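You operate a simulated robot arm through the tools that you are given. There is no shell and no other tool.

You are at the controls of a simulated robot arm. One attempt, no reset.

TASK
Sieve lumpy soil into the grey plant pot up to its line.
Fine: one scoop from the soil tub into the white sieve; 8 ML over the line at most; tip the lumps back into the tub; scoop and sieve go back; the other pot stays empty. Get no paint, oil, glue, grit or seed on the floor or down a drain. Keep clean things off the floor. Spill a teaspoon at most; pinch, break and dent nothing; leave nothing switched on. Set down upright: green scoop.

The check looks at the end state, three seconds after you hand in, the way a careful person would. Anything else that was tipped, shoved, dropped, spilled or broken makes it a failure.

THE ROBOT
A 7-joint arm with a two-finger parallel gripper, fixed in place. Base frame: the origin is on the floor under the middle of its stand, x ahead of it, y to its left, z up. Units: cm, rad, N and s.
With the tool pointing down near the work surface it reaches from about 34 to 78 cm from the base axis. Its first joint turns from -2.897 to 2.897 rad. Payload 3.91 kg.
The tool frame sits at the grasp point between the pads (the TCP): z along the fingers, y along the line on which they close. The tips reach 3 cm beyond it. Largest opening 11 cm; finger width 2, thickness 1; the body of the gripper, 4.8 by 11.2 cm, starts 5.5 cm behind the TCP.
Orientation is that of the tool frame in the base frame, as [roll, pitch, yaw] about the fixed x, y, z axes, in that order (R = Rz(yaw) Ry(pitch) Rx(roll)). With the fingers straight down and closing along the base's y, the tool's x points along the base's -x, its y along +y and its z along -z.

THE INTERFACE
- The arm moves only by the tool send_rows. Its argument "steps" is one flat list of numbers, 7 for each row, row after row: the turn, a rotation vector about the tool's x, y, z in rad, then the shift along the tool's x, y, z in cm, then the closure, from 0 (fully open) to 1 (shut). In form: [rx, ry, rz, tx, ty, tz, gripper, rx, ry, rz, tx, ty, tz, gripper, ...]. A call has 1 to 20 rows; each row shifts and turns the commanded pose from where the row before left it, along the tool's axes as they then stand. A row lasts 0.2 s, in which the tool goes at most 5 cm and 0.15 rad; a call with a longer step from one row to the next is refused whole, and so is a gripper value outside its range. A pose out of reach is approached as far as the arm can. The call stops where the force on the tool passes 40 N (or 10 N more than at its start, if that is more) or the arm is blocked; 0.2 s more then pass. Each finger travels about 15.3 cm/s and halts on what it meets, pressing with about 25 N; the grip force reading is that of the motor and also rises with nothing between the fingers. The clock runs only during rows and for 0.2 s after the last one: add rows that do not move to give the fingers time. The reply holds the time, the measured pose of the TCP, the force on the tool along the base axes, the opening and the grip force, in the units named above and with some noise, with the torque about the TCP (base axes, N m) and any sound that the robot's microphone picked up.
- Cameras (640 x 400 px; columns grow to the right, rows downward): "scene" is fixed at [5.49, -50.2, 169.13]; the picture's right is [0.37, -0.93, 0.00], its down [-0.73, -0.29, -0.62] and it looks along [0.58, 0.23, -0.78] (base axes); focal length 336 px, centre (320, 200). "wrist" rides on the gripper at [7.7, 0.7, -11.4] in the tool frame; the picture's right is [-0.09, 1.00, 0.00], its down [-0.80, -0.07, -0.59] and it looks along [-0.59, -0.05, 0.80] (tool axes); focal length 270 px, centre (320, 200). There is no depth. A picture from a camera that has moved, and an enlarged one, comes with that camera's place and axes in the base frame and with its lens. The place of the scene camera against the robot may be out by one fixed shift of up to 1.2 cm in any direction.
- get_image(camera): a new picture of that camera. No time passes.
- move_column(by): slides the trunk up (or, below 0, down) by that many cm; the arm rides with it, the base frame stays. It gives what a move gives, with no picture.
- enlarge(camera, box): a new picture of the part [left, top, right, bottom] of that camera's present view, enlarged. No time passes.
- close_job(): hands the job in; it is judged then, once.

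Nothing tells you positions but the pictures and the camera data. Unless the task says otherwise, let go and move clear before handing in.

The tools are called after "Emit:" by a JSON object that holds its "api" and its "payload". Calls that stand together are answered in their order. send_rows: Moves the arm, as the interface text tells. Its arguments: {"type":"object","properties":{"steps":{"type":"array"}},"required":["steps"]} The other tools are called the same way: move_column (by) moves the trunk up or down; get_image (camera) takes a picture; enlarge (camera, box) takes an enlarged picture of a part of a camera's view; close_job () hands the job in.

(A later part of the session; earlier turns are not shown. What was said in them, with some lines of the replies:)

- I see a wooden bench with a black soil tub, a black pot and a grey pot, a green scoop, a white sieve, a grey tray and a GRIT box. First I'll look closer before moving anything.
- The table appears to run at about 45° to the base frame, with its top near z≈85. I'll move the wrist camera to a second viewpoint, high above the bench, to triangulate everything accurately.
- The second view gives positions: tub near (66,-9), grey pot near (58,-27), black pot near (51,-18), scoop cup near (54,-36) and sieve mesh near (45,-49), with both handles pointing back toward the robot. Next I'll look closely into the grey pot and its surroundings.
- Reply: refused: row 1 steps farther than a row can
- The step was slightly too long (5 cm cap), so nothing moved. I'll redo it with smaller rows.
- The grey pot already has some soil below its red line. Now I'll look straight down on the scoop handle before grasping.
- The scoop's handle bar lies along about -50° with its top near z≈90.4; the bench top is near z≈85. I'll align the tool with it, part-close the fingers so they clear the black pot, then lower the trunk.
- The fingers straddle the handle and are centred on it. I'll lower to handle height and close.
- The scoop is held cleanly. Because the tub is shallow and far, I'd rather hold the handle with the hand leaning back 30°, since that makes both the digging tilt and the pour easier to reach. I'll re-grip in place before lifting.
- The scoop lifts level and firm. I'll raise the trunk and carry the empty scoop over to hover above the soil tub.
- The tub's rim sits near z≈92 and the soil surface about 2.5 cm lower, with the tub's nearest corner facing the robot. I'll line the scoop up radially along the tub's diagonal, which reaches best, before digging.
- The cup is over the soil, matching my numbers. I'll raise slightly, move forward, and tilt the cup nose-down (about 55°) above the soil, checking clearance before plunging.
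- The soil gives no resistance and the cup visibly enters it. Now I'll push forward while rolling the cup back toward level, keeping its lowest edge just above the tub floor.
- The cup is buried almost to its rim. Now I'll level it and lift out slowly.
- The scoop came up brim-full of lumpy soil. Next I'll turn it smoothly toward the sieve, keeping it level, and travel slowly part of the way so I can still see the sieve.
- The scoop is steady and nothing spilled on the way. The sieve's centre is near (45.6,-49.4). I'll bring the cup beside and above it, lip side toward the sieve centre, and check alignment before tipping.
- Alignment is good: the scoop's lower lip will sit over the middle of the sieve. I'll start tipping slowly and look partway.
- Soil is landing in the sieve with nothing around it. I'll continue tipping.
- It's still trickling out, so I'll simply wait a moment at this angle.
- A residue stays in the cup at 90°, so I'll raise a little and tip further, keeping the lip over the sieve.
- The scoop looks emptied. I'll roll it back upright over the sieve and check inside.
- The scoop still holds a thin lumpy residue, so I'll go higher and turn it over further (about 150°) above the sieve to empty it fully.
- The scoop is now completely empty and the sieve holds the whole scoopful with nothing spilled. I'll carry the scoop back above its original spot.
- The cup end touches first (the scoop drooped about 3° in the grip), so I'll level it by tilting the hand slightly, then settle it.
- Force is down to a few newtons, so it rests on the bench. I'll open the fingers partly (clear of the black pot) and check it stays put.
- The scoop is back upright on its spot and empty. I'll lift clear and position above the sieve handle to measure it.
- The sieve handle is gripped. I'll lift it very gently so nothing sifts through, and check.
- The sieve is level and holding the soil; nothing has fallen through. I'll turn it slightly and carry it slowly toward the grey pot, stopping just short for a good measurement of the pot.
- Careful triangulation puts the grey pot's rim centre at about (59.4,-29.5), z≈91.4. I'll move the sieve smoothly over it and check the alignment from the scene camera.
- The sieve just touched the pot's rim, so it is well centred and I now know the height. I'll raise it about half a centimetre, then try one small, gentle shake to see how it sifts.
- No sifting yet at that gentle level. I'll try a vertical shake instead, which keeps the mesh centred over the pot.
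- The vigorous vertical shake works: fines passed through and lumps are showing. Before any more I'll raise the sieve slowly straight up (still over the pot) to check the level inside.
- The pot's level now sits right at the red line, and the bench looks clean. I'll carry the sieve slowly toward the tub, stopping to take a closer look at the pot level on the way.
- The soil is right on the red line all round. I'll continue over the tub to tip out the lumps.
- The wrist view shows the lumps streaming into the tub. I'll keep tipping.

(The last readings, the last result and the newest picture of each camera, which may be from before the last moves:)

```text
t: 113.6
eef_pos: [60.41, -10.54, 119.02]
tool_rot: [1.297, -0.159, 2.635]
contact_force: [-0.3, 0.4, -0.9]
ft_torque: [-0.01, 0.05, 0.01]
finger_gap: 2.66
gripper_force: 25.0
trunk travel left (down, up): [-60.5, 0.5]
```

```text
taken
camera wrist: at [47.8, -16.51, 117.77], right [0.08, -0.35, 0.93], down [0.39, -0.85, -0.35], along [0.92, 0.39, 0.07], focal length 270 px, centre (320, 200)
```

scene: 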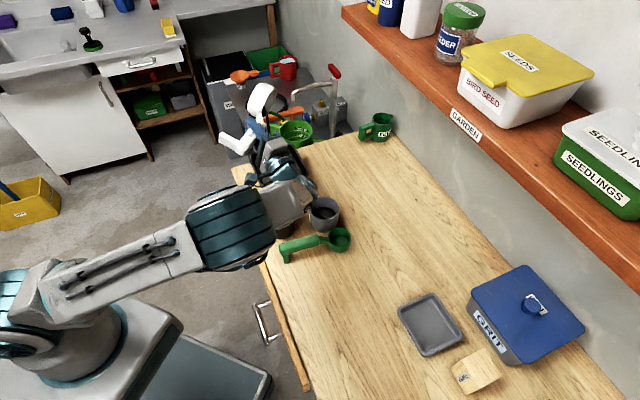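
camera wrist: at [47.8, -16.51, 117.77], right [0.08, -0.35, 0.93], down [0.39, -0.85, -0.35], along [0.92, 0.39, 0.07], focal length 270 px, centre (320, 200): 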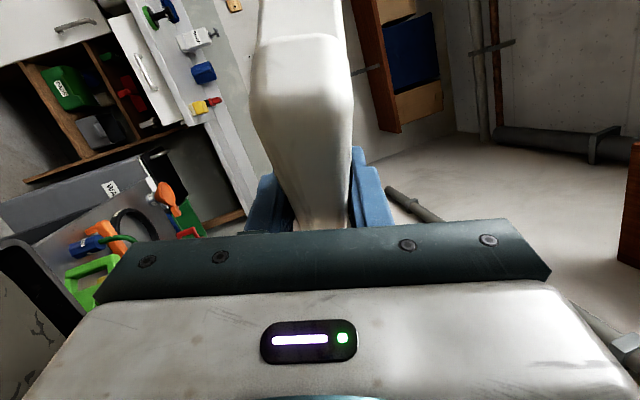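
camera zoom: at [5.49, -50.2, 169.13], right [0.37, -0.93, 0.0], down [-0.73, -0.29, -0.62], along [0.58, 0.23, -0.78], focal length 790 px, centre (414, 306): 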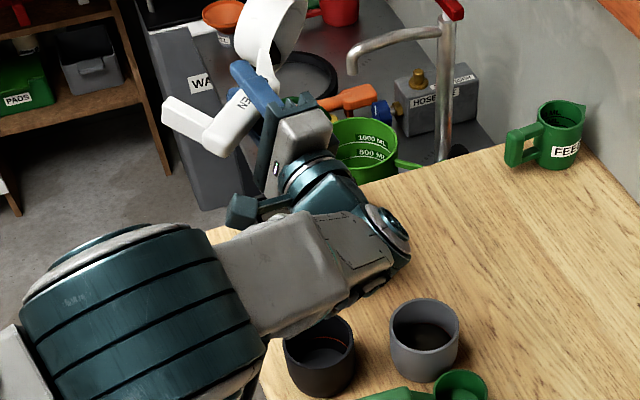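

Emit:
{"api": "send_rows", "payload": {"steps": [-0.0906, 0, 0.0525, 0, 0, 0, 1, -0.0906, 0, 0.0525, 0, 0, 0, 1, -0.0906, 0, 0.0525, 0, 0, 0, 1, 0, 0, 0, 0, 0, 0, 1, -0.0906, 0, 0.0525, 0, 0, 0, 1, -0.0906, 0, 0.0525, 0, 0, 0, 1, 0, 0, 0, 0, 0, 0, 1]}}

Emit:
{"api": "enlarge", "payload": {"camera": "scene", "box": [210, 70, 350, 240]}}

Emit:
{"api": "get_image", "payload": {"camera": "wrist"}}

```text
t: 115.2
eef_pos: [60.27, -10.33, 118.99]
tool_rot: [0.807, -0.384, 2.771]
contact_force: [-0.3, -0.1, -0.4]
ft_torque: [-0.04, 0.01, 0.02]
finger_gap: 2.68
gripper_force: 25.4
trunk travel left (down, up): [-60.5, 0.5]
```

```text
2.35 times, centred on (280, 155) of scene
camera zoom: at [5.49, -50.2, 169.13], right [0.37, -0.93, 0.0], down [-0.73, -0.29, -0.62], along [0.58, 0.23, -0.78], focal length 790 px, centre (414, 306)
```

zoom: 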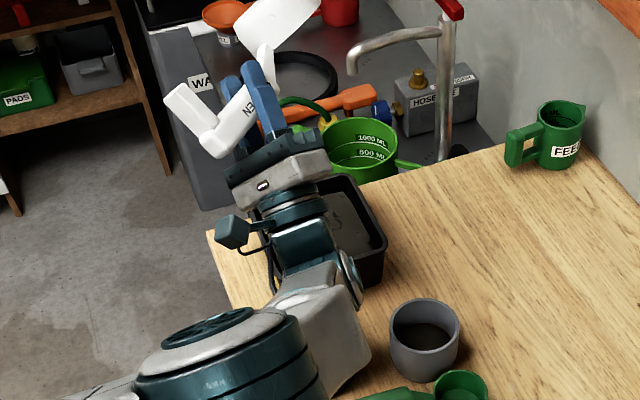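

```text
taken
camera wrist: at [47.77, -15.03, 114.96], right [0.08, -0.77, 0.63], down [0.39, -0.56, -0.73], along [0.92, 0.3, 0.26], focal length 270 px, centre (320, 200)
```

wrist: 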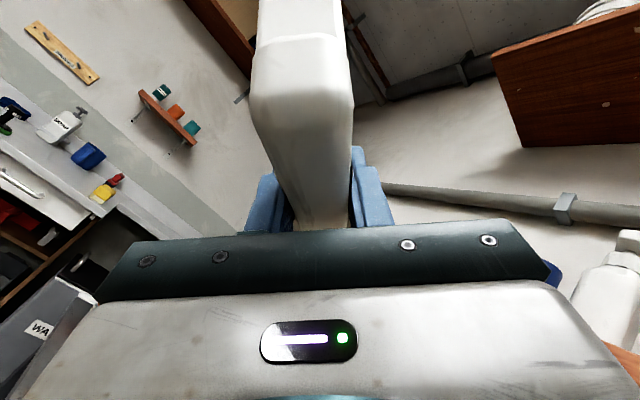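

Emit:
{"api": "send_rows", "payload": {"steps": [-0.0906, 0, 0.0525, 0, 0, 0, 1, -0.0906, 0, 0.0525, 0, 0, 0, 1, 0, 0, 0, 0, 0, 0, 1, 0, 0, 0, 0.434, 0.5, 0.749, 1, 0, 0, 0, -0.434, -0.5, -0.749, 1, 0, 0, 0, 0.434, 0.5, 0.749, 1, 0, 0, 0, -0.434, -0.5, -0.749, 1, 0, 0, 0, 0.434, 0.5, 0.749, 1, 0, 0, 0, -0.434, -0.5, -0.749, 1, 0, 0, 0, 0, 0, 0, 1]}}

Emit:
{"api": "get_image", "payload": {"camera": "scene"}}

Emit:
{"api": "enlarge", "payload": {"camera": "scene", "box": [210, 50, 350, 240]}}

```text
t: 117.4
eef_pos: [60.21, -10.34, 119.02]
tool_rot: [0.59, -0.453, 2.856]
contact_force: [-0.2, 0.5, -1.1]
ft_torque: [-0.01, 0.01, 0.0]
finger_gap: 2.65
gripper_force: 24.8
trunk travel left (down, up): [-60.5, 0.5]
```

```text
taken
```

scene: 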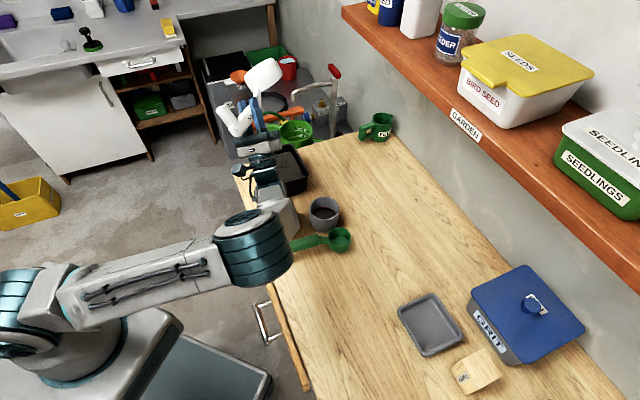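

```text
2.11 times, centred on (280, 145) of scene
camera zoom: at [5.49, -50.2, 169.13], right [0.37, -0.93, 0.0], down [-0.73, -0.29, -0.62], along [0.58, 0.23, -0.78], focal length 707 px, centre (404, 316)
```

zoom: 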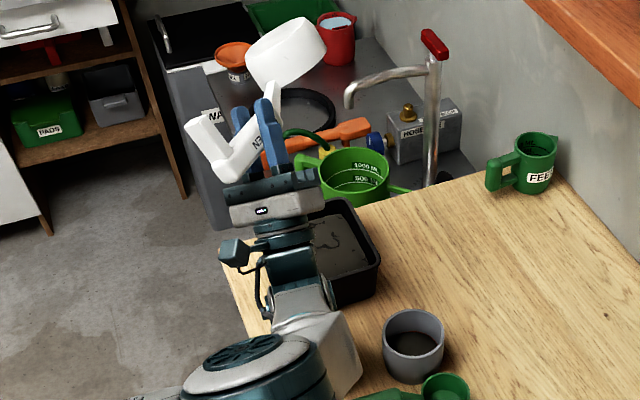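

Now I'll roll the sieve back upright over the tub and check that it's empty.

Emit:
{"api": "send_rows", "payload": {"steps": [0.1133, 0, -0.0656, 0, 0, 0, 1, 0.1133, 0, -0.0656, 0, 0, 0, 1, 0.1133, 0, -0.0656, 0, 0, 0, 1, 0.1133, 0, -0.0656, 0, 0, 0, 1, 0.1133, 0, -0.0656, 0, 0, 0, 1, 0.1133, 0, -0.0656, 0, 0, 0, 1, 0.1133, 0, -0.0656, 0, 0, 0, 1, 0.1133, 0, -0.0656, 0, 0, 0, 1, 0.1133, 0, -0.0656, 0, 0, 0, 1, 0.1133, 0, -0.0656, 0, 0, 0, 1, 0.1133, 0, -0.0656, 0, 0, 0, 1, 0.1133, 0, -0.0656, 0, 0, 0, 1, 0.1133, 0, -0.0656, 0, 0, 0, 1, 0.1133, 0, -0.0656, 0, 0, 0, 1, 0.1133, 0, -0.0656, 0, 0, 0, 1, 0.1133, 0, -0.0656, 0, 0, 0, 1, 0.1133, 0, -0.0656, 0, 0, 0, 1, 0.1133, 0, -0.0656, 0, 0, 0, 1, 0.1133, 0, -0.0656, 0, 0, 0, 1, 0.1133, 0, -0.0656, 0, 0, 0, 1]}}

Emit:
{"api": "get_image", "payload": {"camera": "scene"}}

Emit:
{"api": "enlarge", "payload": {"camera": "scene", "box": [230, 80, 350, 180]}}

Emit:
{"api": "enlarge", "payload": {"camera": "scene", "box": [230, 140, 390, 270]}}

```text
t: 121.6
eef_pos: [60.28, -10.38, 119.08]
tool_rot: [-3.138, 0.525, -3.14]
contact_force: [0.0, -0.2, -1.0]
ft_torque: [-0.01, 0.02, 0.01]
finger_gap: 2.67
gripper_force: 25.4
trunk travel left (down, up): [-60.5, 0.5]
```

```text
taken
```

scene: 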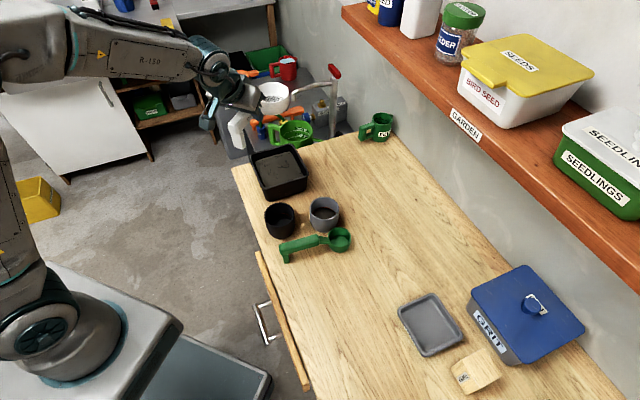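

```text
4.00 times, centred on (290, 130) of scene
camera zoom: at [5.49, -50.2, 169.13], right [0.37, -0.93, 0.0], down [-0.73, -0.29, -0.62], along [0.58, 0.23, -0.78], focal length 1343 px, centre (440, 480)
```

zoom: 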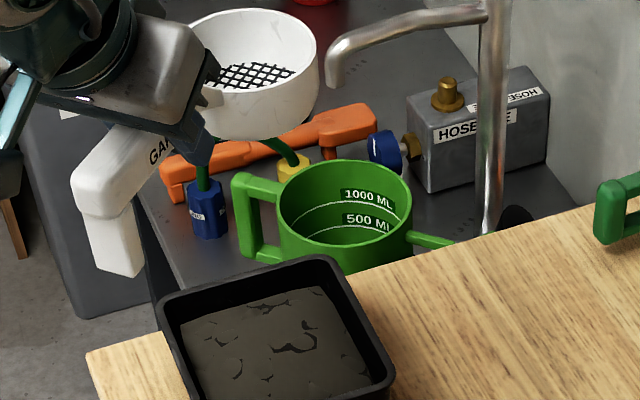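

```text
3.08 times, centred on (310, 205) of scene
camera zoom: at [5.49, -50.2, 169.13], right [0.37, -0.93, 0.0], down [-0.73, -0.29, -0.62], along [0.58, 0.23, -0.78], focal length 1033 px, centre (351, 185)
```

zoom: 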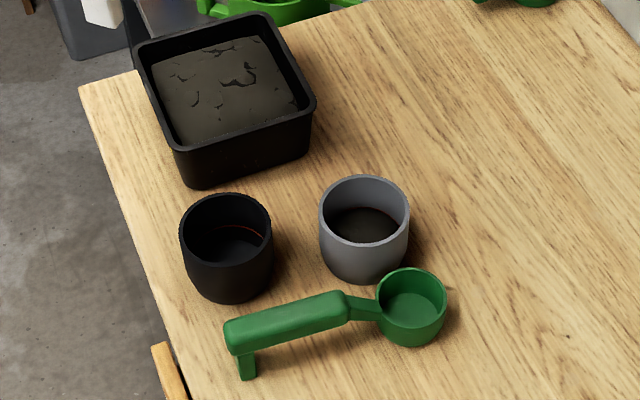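

The sieve is empty and its mesh clean, and nothing on the bench has moved or been spilled on. I'll carry the sieve back to its original place.

Emit:
{"api": "send_rows", "payload": {"steps": [0.0688, 0, 0.1192, 0, 0, 0, 1, 0.0688, 0, 0.1192, 0, 0, 0, 1, 0.0688, 0, 0.1192, 0, 0, 0, 1, 0.0688, 0, 0.1192, 0, 0, 0, 1, 0.0688, 0, 0.1192, 0, 0, 0, 1, 0.0688, 0, 0.1192, 0, 0, 0, 1, 0, 0, 0, 0.095, -1.574, 0.86, 1, 0, 0, 0, 0.19, -3.148, 1.719, 1, 0, 0, 0, 0.19, -3.148, 1.719, 1, 0, 0, 0, 0.19, -3.148, 1.719, 1, 0, 0, 0, 0.19, -3.148, 1.719, 1, 0, 0, 0, 0.19, -3.148, 1.719, 1, 0, 0, 0, 0.19, -3.148, 1.719, 1, 0, 0, 0, 0.19, -3.148, 1.719, 1, 0, 0, 0, 0.19, -3.148, 1.719, 1, 0, 0, 0, 0.19, -3.148, 1.719, 1, 0, 0, 0, 0.19, -3.148, 1.719, 1, 0, 0, 0, 0.19, -3.148, 1.719, 1, 0, 0, 0, 0.095, -1.574, 0.86, 1, 0, 0, 0, 0, 0, 0, 1]}}

Emit:
{"api": "enlarge", "payload": {"camera": "scene", "box": [290, 200, 450, 320]}}

Emit:
{"api": "get_image", "payload": {"camera": "wrist"}}

```text
t: 125.8
eef_pos: [38.12, -42.1, 100.0]
tool_rot: [-3.14, 0.524, 2.316]
contact_force: [-0.2, -0.3, -0.6]
ft_torque: [0.02, 0.0, 0.0]
finger_gap: 2.62
gripper_force: 24.9
trunk travel left (down, up): [-60.5, 0.5]
```

```text
3.33 times, centred on (370, 260) of scene
camera zoom: at [5.49, -50.2, 169.13], right [0.37, -0.93, 0.0], down [-0.73, -0.29, -0.62], along [0.58, 0.23, -0.78], focal length 1119 px, centre (153, 0)
```

zoom: 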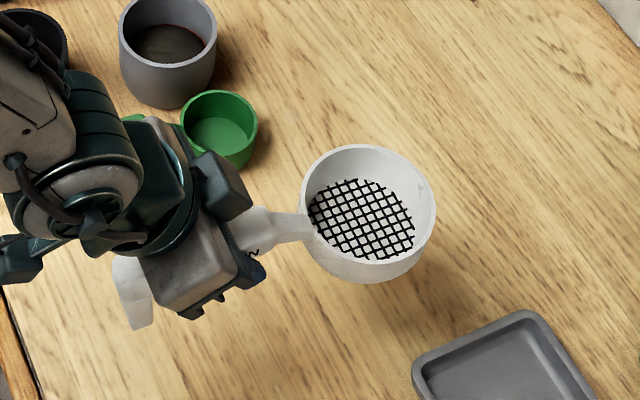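

```text
taken
camera wrist: at [30.04, -32.7, 106.03], right [0.78, 0.62, 0.04], down [0.22, -0.34, 0.92], along [0.58, -0.71, -0.4], focal length 270 px, centre (320, 200)
```

wrist: 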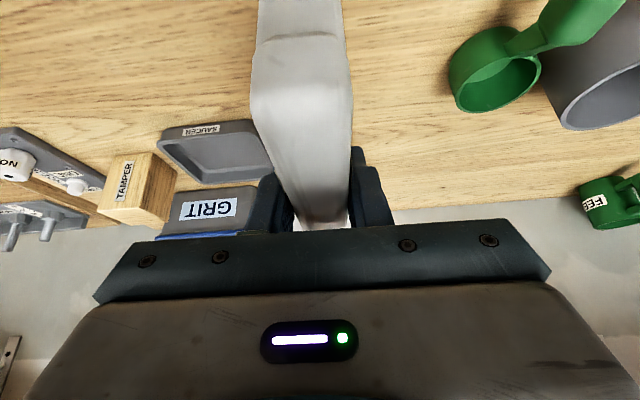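

Emit:
{"api": "send_rows", "payload": {"steps": [-0.013, 0, -0.0225, 0.02, 0.13, 0, 1, 0, 0, 0, 1.0, 0, 1.73, 1, 0, 0, 0, 1.25, 0, 2.165, 1, 0, 0, 0, 1.0, 0, 1.73, 1, 0, 0, 0, 0.5, 0, 0.866, 1, 0, 0, 0, 0.4, 0, 0.693, 1, 0, 0, 0, 0, 0, 0, 1]}}

Emit:
{"api": "send_rows", "payload": {"steps": [0, 0, 0, 0.25, 0, 0.433, 1, 0, 0, 0, 0.15, 0, 0.26, 1, 0, 0, 0, 0, 0, 0, 1]}}

Emit:
{"api": "enlarge", "payload": {"camera": "scene", "box": [290, 220, 430, 320]}}

```text
t: 127.4
eef_pos: [38.09, -42.15, 91.7]
tool_rot: [-3.141, 0.524, 2.341]
contact_force: [-1.0, 0.5, -0.8]
ft_torque: [0.02, -0.01, 0.01]
finger_gap: 2.64
gripper_force: 25.4
trunk travel left (down, up): [-60.5, 0.5]
```

```text
t: 128.2
eef_pos: [38.12, -42.06, 90.94]
tool_rot: [-3.139, 0.523, 2.341]
contact_force: [-0.3, 0.2, -2.5]
ft_torque: [0.01, 0.0, -0.03]
finger_gap: 2.69
gripper_force: 25.0
trunk travel left (down, up): [-60.5, 0.5]
```

```text
4.00 times, centred on (360, 270) of scene
camera zoom: at [5.49, -50.2, 169.13], right [0.37, -0.93, 0.0], down [-0.73, -0.29, -0.62], along [0.58, 0.23, -0.78], focal length 1343 px, centre (160, -80)
```

zoom: 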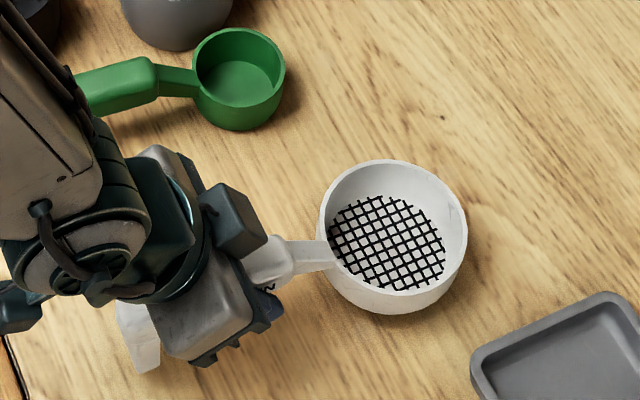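

Emit:
{"api": "send_rows", "payload": {"steps": [0, 0, 0, 0.15, 0, 0.26, 1, 0, 0, 0, 0.15, 0, 0.26, 1, 0, 0, 0, 0, 0, 0, 1]}}

Emit:
{"api": "send_rows", "payload": {"steps": [0, 0, 0, 0.1, 0, 0.173, 1, 0, 0, 0, 0.1, 0, 0.173, 1, 0, 0, 0, 0, 0, 0, 1]}}

```text
t: 129.0
eef_pos: [38.21, -42.05, 90.39]
tool_rot: [-3.14, 0.525, 2.34]
contact_force: [0.3, -0.4, -0.2]
ft_torque: [0.01, 0.06, 0.01]
finger_gap: 2.67
gripper_force: 24.4
trunk travel left (down, up): [-60.5, 0.5]
```

```text
t: 129.8
eef_pos: [38.18, -42.14, 89.84]
tool_rot: [-3.14, 0.524, 2.341]
contact_force: [0.1, 0.1, -1.0]
ft_torque: [0.05, 0.03, 0.01]
finger_gap: 2.69
gripper_force: 24.9
trunk travel left (down, up): [-60.5, 0.5]
```

Emit:
{"api": "send_rows", "payload": {"steps": [0, 0, 0, 0.1, 0, 0.173, 1, 0, 0, 0, 0, 0, 0, 1]}}

Emit:
{"api": "send_rows", "payload": {"steps": [0, 0, 0, 0.08, 0, 0.14, 1, 0, 0, 0, 0, 0, 0, 1]}}

Emit:
{"api": "enlarge", "payload": {"camera": "scene", "box": [290, 220, 430, 320]}}

```text
t: 130.4
eef_pos: [38.2, -42.11, 89.67]
tool_rot: [-3.141, 0.524, 2.34]
contact_force: [-0.9, 0.1, -0.7]
ft_torque: [-0.06, -0.08, -0.02]
finger_gap: 2.68
gripper_force: 24.7
trunk travel left (down, up): [-60.5, 0.5]
```

```text
t: 131.0
eef_pos: [38.12, -42.13, 89.73]
tool_rot: [3.141, 0.527, 2.34]
contact_force: [-0.5, 0.1, 11.5]
ft_torque: [0.33, 0.19, 0.02]
finger_gap: 2.68
gripper_force: 24.8
trunk travel left (down, up): [-60.5, 0.5]
```

```text
4.00 times, centred on (360, 270) of scene
camera zoom: at [5.49, -50.2, 169.13], right [0.37, -0.93, 0.0], down [-0.73, -0.29, -0.62], along [0.58, 0.23, -0.78], focal length 1343 px, centre (160, -80)
```

zoom: 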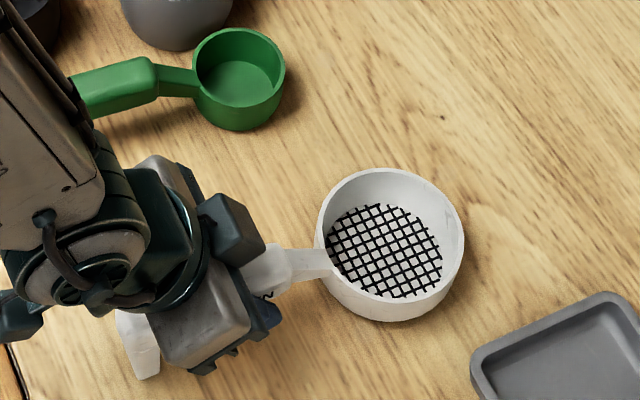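

The sieve is down at its old place. I'll ease off the pressure and release.

Emit:
{"api": "send_rows", "payload": {"steps": [0, 0, 0, -0.06, 0, -0.1, 1, 0, 0, 0, 0, 0, 0, 1]}}

Emit:
{"api": "send_rows", "payload": {"steps": [0, 0, 0, 0, 0, 0, 0.7, 0, 0, 0, 0, 0, 0, 0.6, 0, 0, 0, 0, 0, 0, 0.5, 0, 0, 0, 0, 0, 0, 0.45, 0, 0, 0, 0, 0, 0, 0.45]}}

Emit:
{"api": "enlarge", "payload": {"camera": "scene", "box": [290, 220, 430, 320]}}

Emit:
{"api": "get_image", "payload": {"camera": "wrist"}}

```text
t: 131.6
eef_pos: [38.15, -41.96, 89.77]
tool_rot: [-3.141, 0.525, 2.341]
contact_force: [0.9, -1.3, 5.7]
ft_torque: [-0.51, -0.55, -0.07]
finger_gap: 2.65
gripper_force: 25.2
trunk travel left (down, up): [-60.5, 0.5]
```

```text
t: 132.8
eef_pos: [38.2, -42.13, 89.63]
tool_rot: [-3.14, 0.522, 2.342]
contact_force: [0.2, 0.2, -0.8]
ft_torque: [0.0, 0.0, -0.03]
finger_gap: 6.07
gripper_force: 0.1
trunk travel left (down, up): [-60.5, 0.5]
```

```text
4.00 times, centred on (360, 270) of scene
camera zoom: at [5.49, -50.2, 169.13], right [0.37, -0.93, 0.0], down [-0.73, -0.29, -0.62], along [0.58, 0.23, -0.78], focal length 1343 px, centre (160, -80)
```

zoom: 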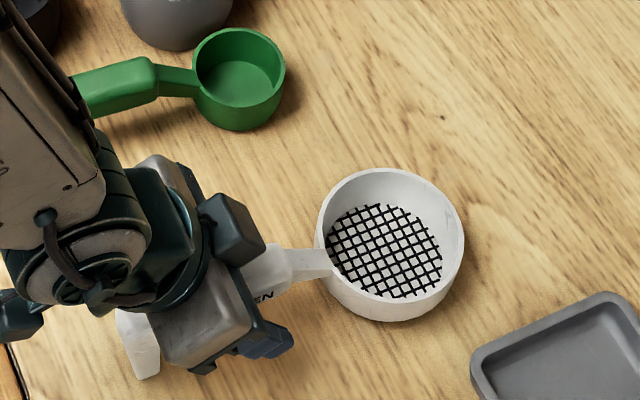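

```text
taken
camera wrist: at [29.97, -32.79, 95.71], right [0.77, 0.64, 0.04], down [0.23, -0.33, 0.92], along [0.6, -0.69, -0.4], focal length 270 px, centre (320, 200)
```

wrist: 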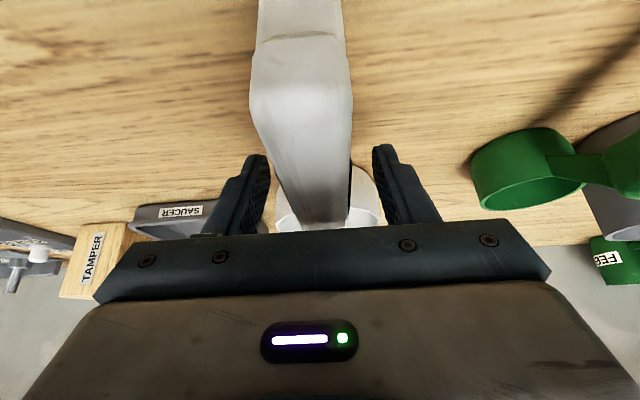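

Released cleanly. I'll lift straight up, move clear, and inspect the whole bench, pots and floor.

Emit:
{"api": "send_rows", "payload": {"steps": [0, 0, 0, -1.25, 0, -2.165, 0.45, 0, 0, 0, -1.5, 0, -2.6, 0.45, 0, 0, 0, -2.0, 0, -3.46, 0.45, 0, 0, 0, -2.0, 0, -3.46, 0.45, 0, 0, 0, -2.0, 0, -3.46, 0.3, 0, 0, 0, -2.0, 0, -3.46, 0.2, 0, 0.131, 0, 0, 0, 0, 0.2, 0, 0.131, 0, 0, 0, 0, 0.2, 0, 0.131, 0, 0, 0, 0, 0.2, 0, 0.131, 0, 0, 0, 0, 0.2, 0, 0, 0, 0, 0, 0, 0.2]}}

Emit:
{"api": "get_image", "payload": {"camera": "scene"}}

Emit:
{"api": "get_image", "payload": {"camera": "wrist"}}

```text
t: 135.2
eef_pos: [38.13, -42.04, 111.26]
tool_rot: [-3.14, 0.0, 2.341]
contact_force: [0.4, -0.3, 0.1]
ft_torque: [0.04, -0.01, 0.02]
finger_gap: 8.81
gripper_force: 0.1
trunk travel left (down, up): [-60.5, 0.5]
```

```text
taken
```

scene: 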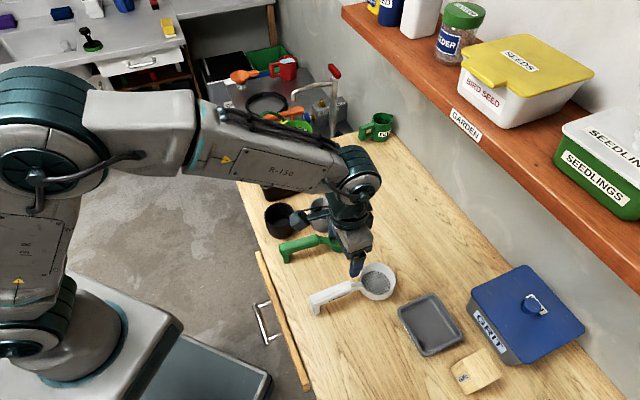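

```text
taken
camera wrist: at [33.22, -36.19, 122.62], right [0.78, 0.63, 0.0], down [0.51, -0.62, 0.59], along [0.37, -0.46, -0.8], focal length 270 px, centre (320, 200)
```

wrist: 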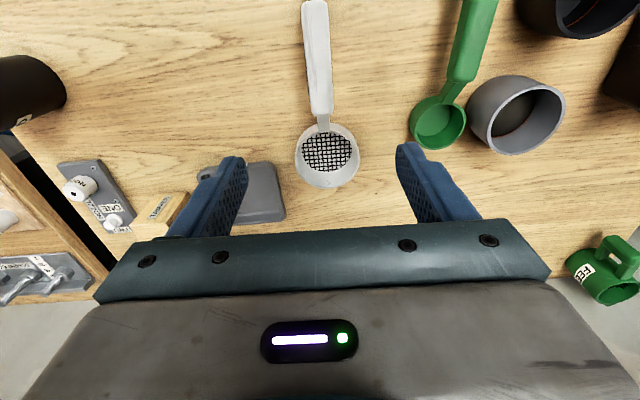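

Emit:
{"api": "send_rows", "payload": {"steps": [0, 0, 0, -0.59, 4.08, 0.22, 0.2, 0, 0, 0, -0.59, 4.08, 0.22, 0.2, 0, 0, 0, -0.59, 4.08, 0.22, 0.2, 0, 0, 0, -0.59, 4.08, 0.22, 0.2, 0, 0, 0, -0.59, 4.08, 0.22, 0.2, 0, 0, 0, -0.59, 4.08, 0.22, 0.2, 0, 0, 0, 0, 0, 0, 0.2]}}

Emit:
{"api": "get_image", "payload": {"camera": "wrist"}}

Emit:
{"api": "enlarge", "payload": {"camera": "wrist", "box": [230, 30, 410, 170]}}

Emit:
{"api": "get_image", "payload": {"camera": "scene"}}

```text
t: 136.8
eef_pos: [58.23, -27.63, 110.05]
tool_rot: [-3.137, 0.001, 2.339]
contact_force: [0.5, 0.0, -0.6]
ft_torque: [0.02, 0.01, 0.0]
finger_gap: 8.81
gripper_force: 0.1
trunk travel left (down, up): [-60.5, 0.5]
```

```text
taken
camera wrist: at [53.38, -21.67, 121.35], right [0.78, 0.63, 0.0], down [0.51, -0.62, 0.59], along [0.37, -0.46, -0.8], focal length 270 px, centre (320, 200)
```

wrist: 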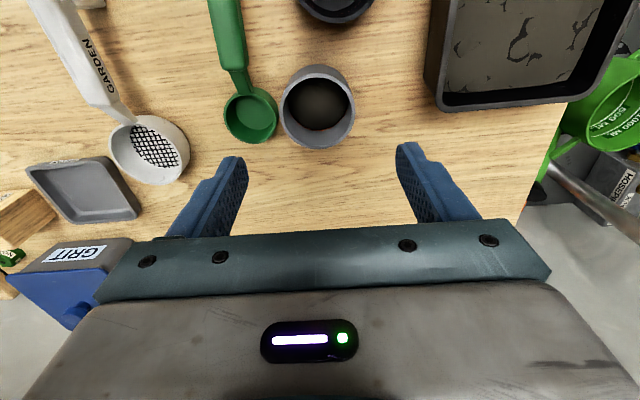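

```text
2.86 times, centred on (320, 100) of wrist
camera zoom: at [53.38, -21.67, 121.35], right [0.78, 0.63, 0.0], down [0.51, -0.62, 0.59], along [0.37, -0.46, -0.8], focal length 772 px, centre (320, 486)
```

zoom: 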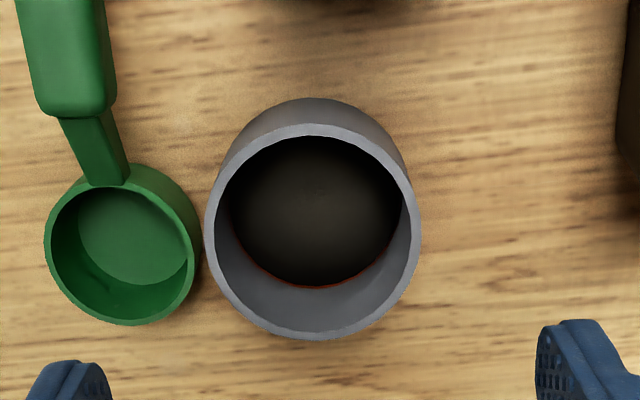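

```text
taken
```

scene: 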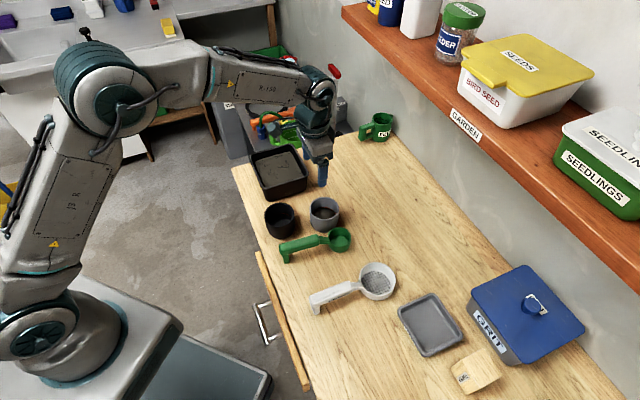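

Emit:
{"api": "enlarge", "payload": {"camera": "wrist", "box": [280, 60, 360, 150]}}

Emit:
{"api": "enlarge", "payload": {"camera": "scene", "box": [230, 140, 410, 310]}}

Emit:
{"api": "enlarge", "payload": {"camera": "scene", "box": [255, 190, 350, 245]}}

```text
4.44 times, centred on (320, 105) of wrist
camera zoom: at [53.38, -21.67, 121.35], right [0.78, 0.63, 0.0], down [0.51, -0.62, 0.59], along [0.37, -0.46, -0.8], focal length 1201 px, centre (320, 622)
```

zoom: 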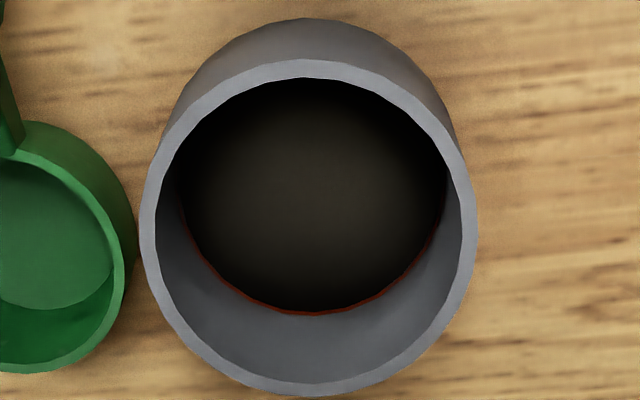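

```text
2.35 times, centred on (320, 225) of scene
camera zoom: at [5.49, -50.2, 169.13], right [0.37, -0.93, 0.0], down [-0.73, -0.29, -0.62], along [0.58, 0.23, -0.78], focal length 790 px, centre (320, 141)
```

zoom: 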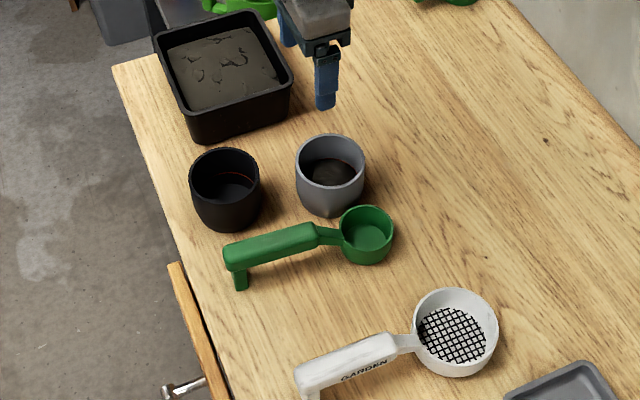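

```text
6.74 times, centred on (302, 218) of scene
camera zoom: at [5.49, -50.2, 169.13], right [0.37, -0.93, 0.0], down [-0.73, -0.29, -0.62], along [0.58, 0.23, -0.78], focal length 2261 px, centre (438, 82)
```

zoom: 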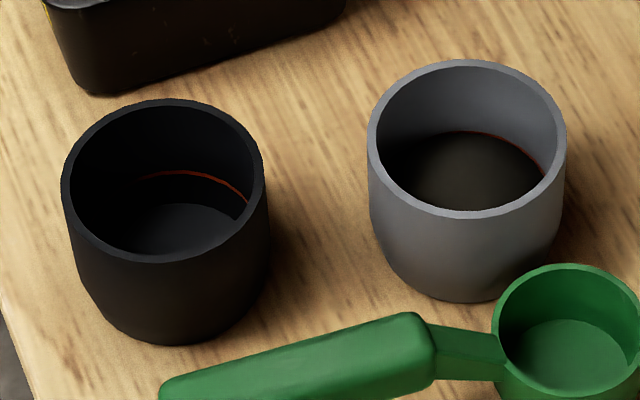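

Emit:
{"api": "enlarge", "payload": {"camera": "scene", "box": [340, 250, 410, 310]}}

Emit:
{"api": "enlarge", "payload": {"camera": "wrist", "box": [50, 60, 290, 210]}}

Emit:
{"api": "enlarge", "payload": {"camera": "scene", "box": [235, 135, 330, 205]}}

```text
6.67 times, centred on (375, 280) of scene
camera zoom: at [5.49, -50.2, 169.13], right [0.37, -0.93, 0.0], down [-0.73, -0.29, -0.62], along [0.58, 0.23, -0.78], focal length 2238 px, centre (-47, -333)
```

zoom: 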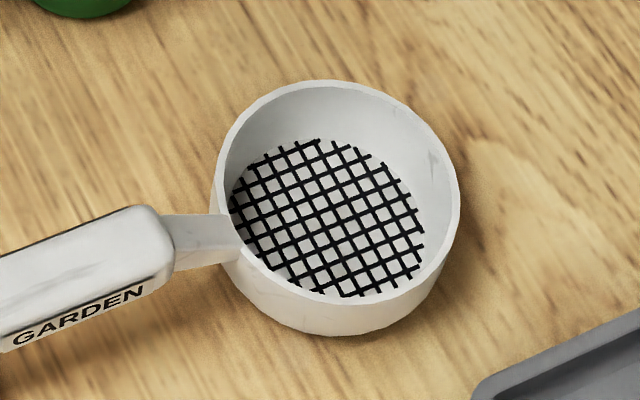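

```text
2.67 times, centred on (170, 135) of wrist
camera zoom: at [53.38, -21.67, 121.35], right [0.78, 0.63, 0.0], down [0.51, -0.62, 0.59], along [0.37, -0.46, -0.8], focal length 721 px, centre (720, 373)
```

zoom: 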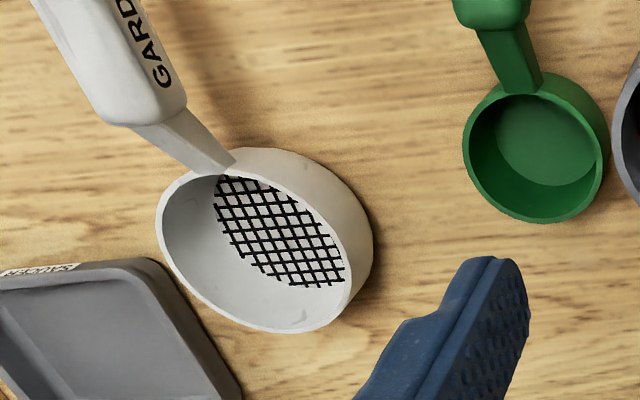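

```text
5.71 times, centred on (282, 170) of scene
camera zoom: at [5.49, -50.2, 169.13], right [0.37, -0.93, 0.0], down [-0.73, -0.29, -0.62], along [0.58, 0.23, -0.78], focal length 1918 px, centre (534, 371)
```

zoom: 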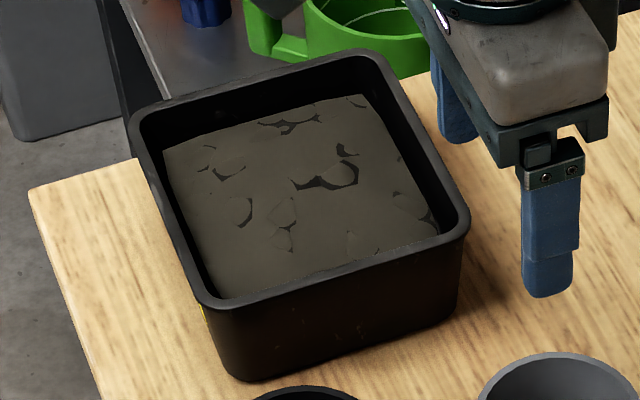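

The pot is at its line, the black pot is empty, the sieve and scoop are clean and back in place, and the lumps are in the tub. I'll lift the arm well clear and do a last check.

Emit:
{"api": "send_rows", "payload": {"steps": [0, 0, 0, 0, 0, -4, 0.2, 0, 0, 0, 0, 0, -4, 0.2, 0, 0, 0, 3.5, 0, -2, 0.2, 0, 0, 0, 4, 0, 0, 0.2, 0, 0, 0, 4, 0, 0, 0.2, 0, 0, 0, 4, 0, 0, 0.2, 0, 0, 0, 0, 0, 0, 0.2]}}

Emit:
{"api": "get_image", "payload": {"camera": "scene"}}

Emit:
{"api": "get_image", "payload": {"camera": "wrist"}}

```text
t: 138.4
eef_pos: [47.44, -16.32, 119.81]
tool_rot: [-3.139, 0.001, 2.339]
contact_force: [0.5, -0.1, 0.4]
ft_torque: [0.02, 0.03, -0.03]
finger_gap: 8.8
gripper_force: 0.2
trunk travel left (down, up): [-60.5, 0.5]
```

```text
taken
```

scene: 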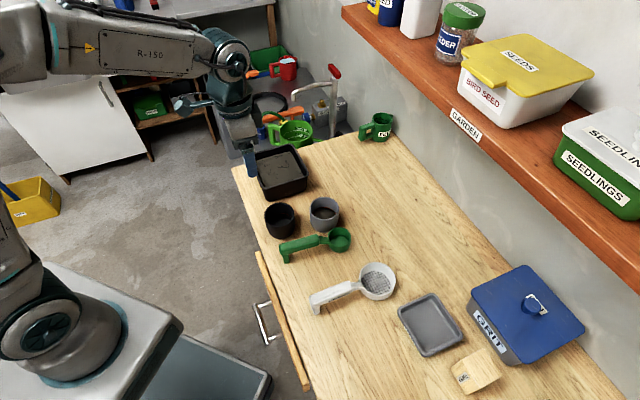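

```text
taken
camera wrist: at [42.6, -10.46, 131.2], right [0.78, 0.63, 0.0], down [0.51, -0.62, 0.59], along [0.37, -0.46, -0.8], focal length 270 px, centre (320, 200)
```

wrist: 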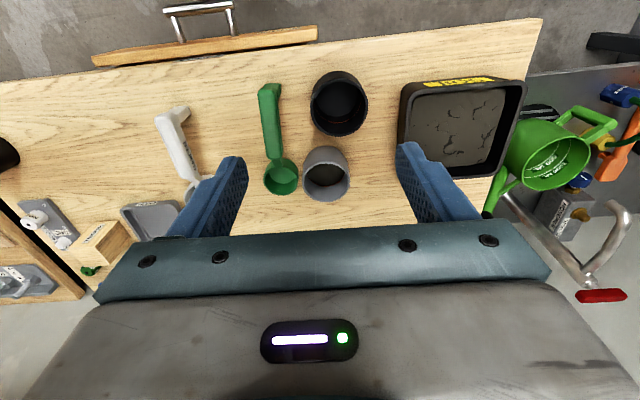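

Everything is in its place: the grey pot is filled to its line, the black pot is empty and the lumps are back in the tub. The scoop stands upright and the sieve is back where it was, with no spills visible and the arm clear, so I'm handing in the job.

Emit:
{"api": "close_job", "payload": {}}

```text
The job is handed in.
```

I've handed the job in: the grey pot is filled to its red line with sieved soil. In the last pictures I saw no spills on the bench or floor.

- **Grey pot:** the soil meets the line evenly all the way round. I read the level from camera images, so it could be off by about 3 mL, inside the 8 mL limit.
- **Scoop:** I took one scoop from the tub and emptied all of it into the sieve. It is back on its spot, upright and empty.
- **Sieve:** I tipped the lumps and leftover soil back into the tub. The sieve is clean and within a few millimetres of where it started.
- **Black pot:** it is still empty.
- **Contact:** while I was lining up the sieve, it touched the grey pot's rim with about 9 N. I saw no shift or damage to the pot.

The gripper is open, and the arm is raised well clear of the bench.
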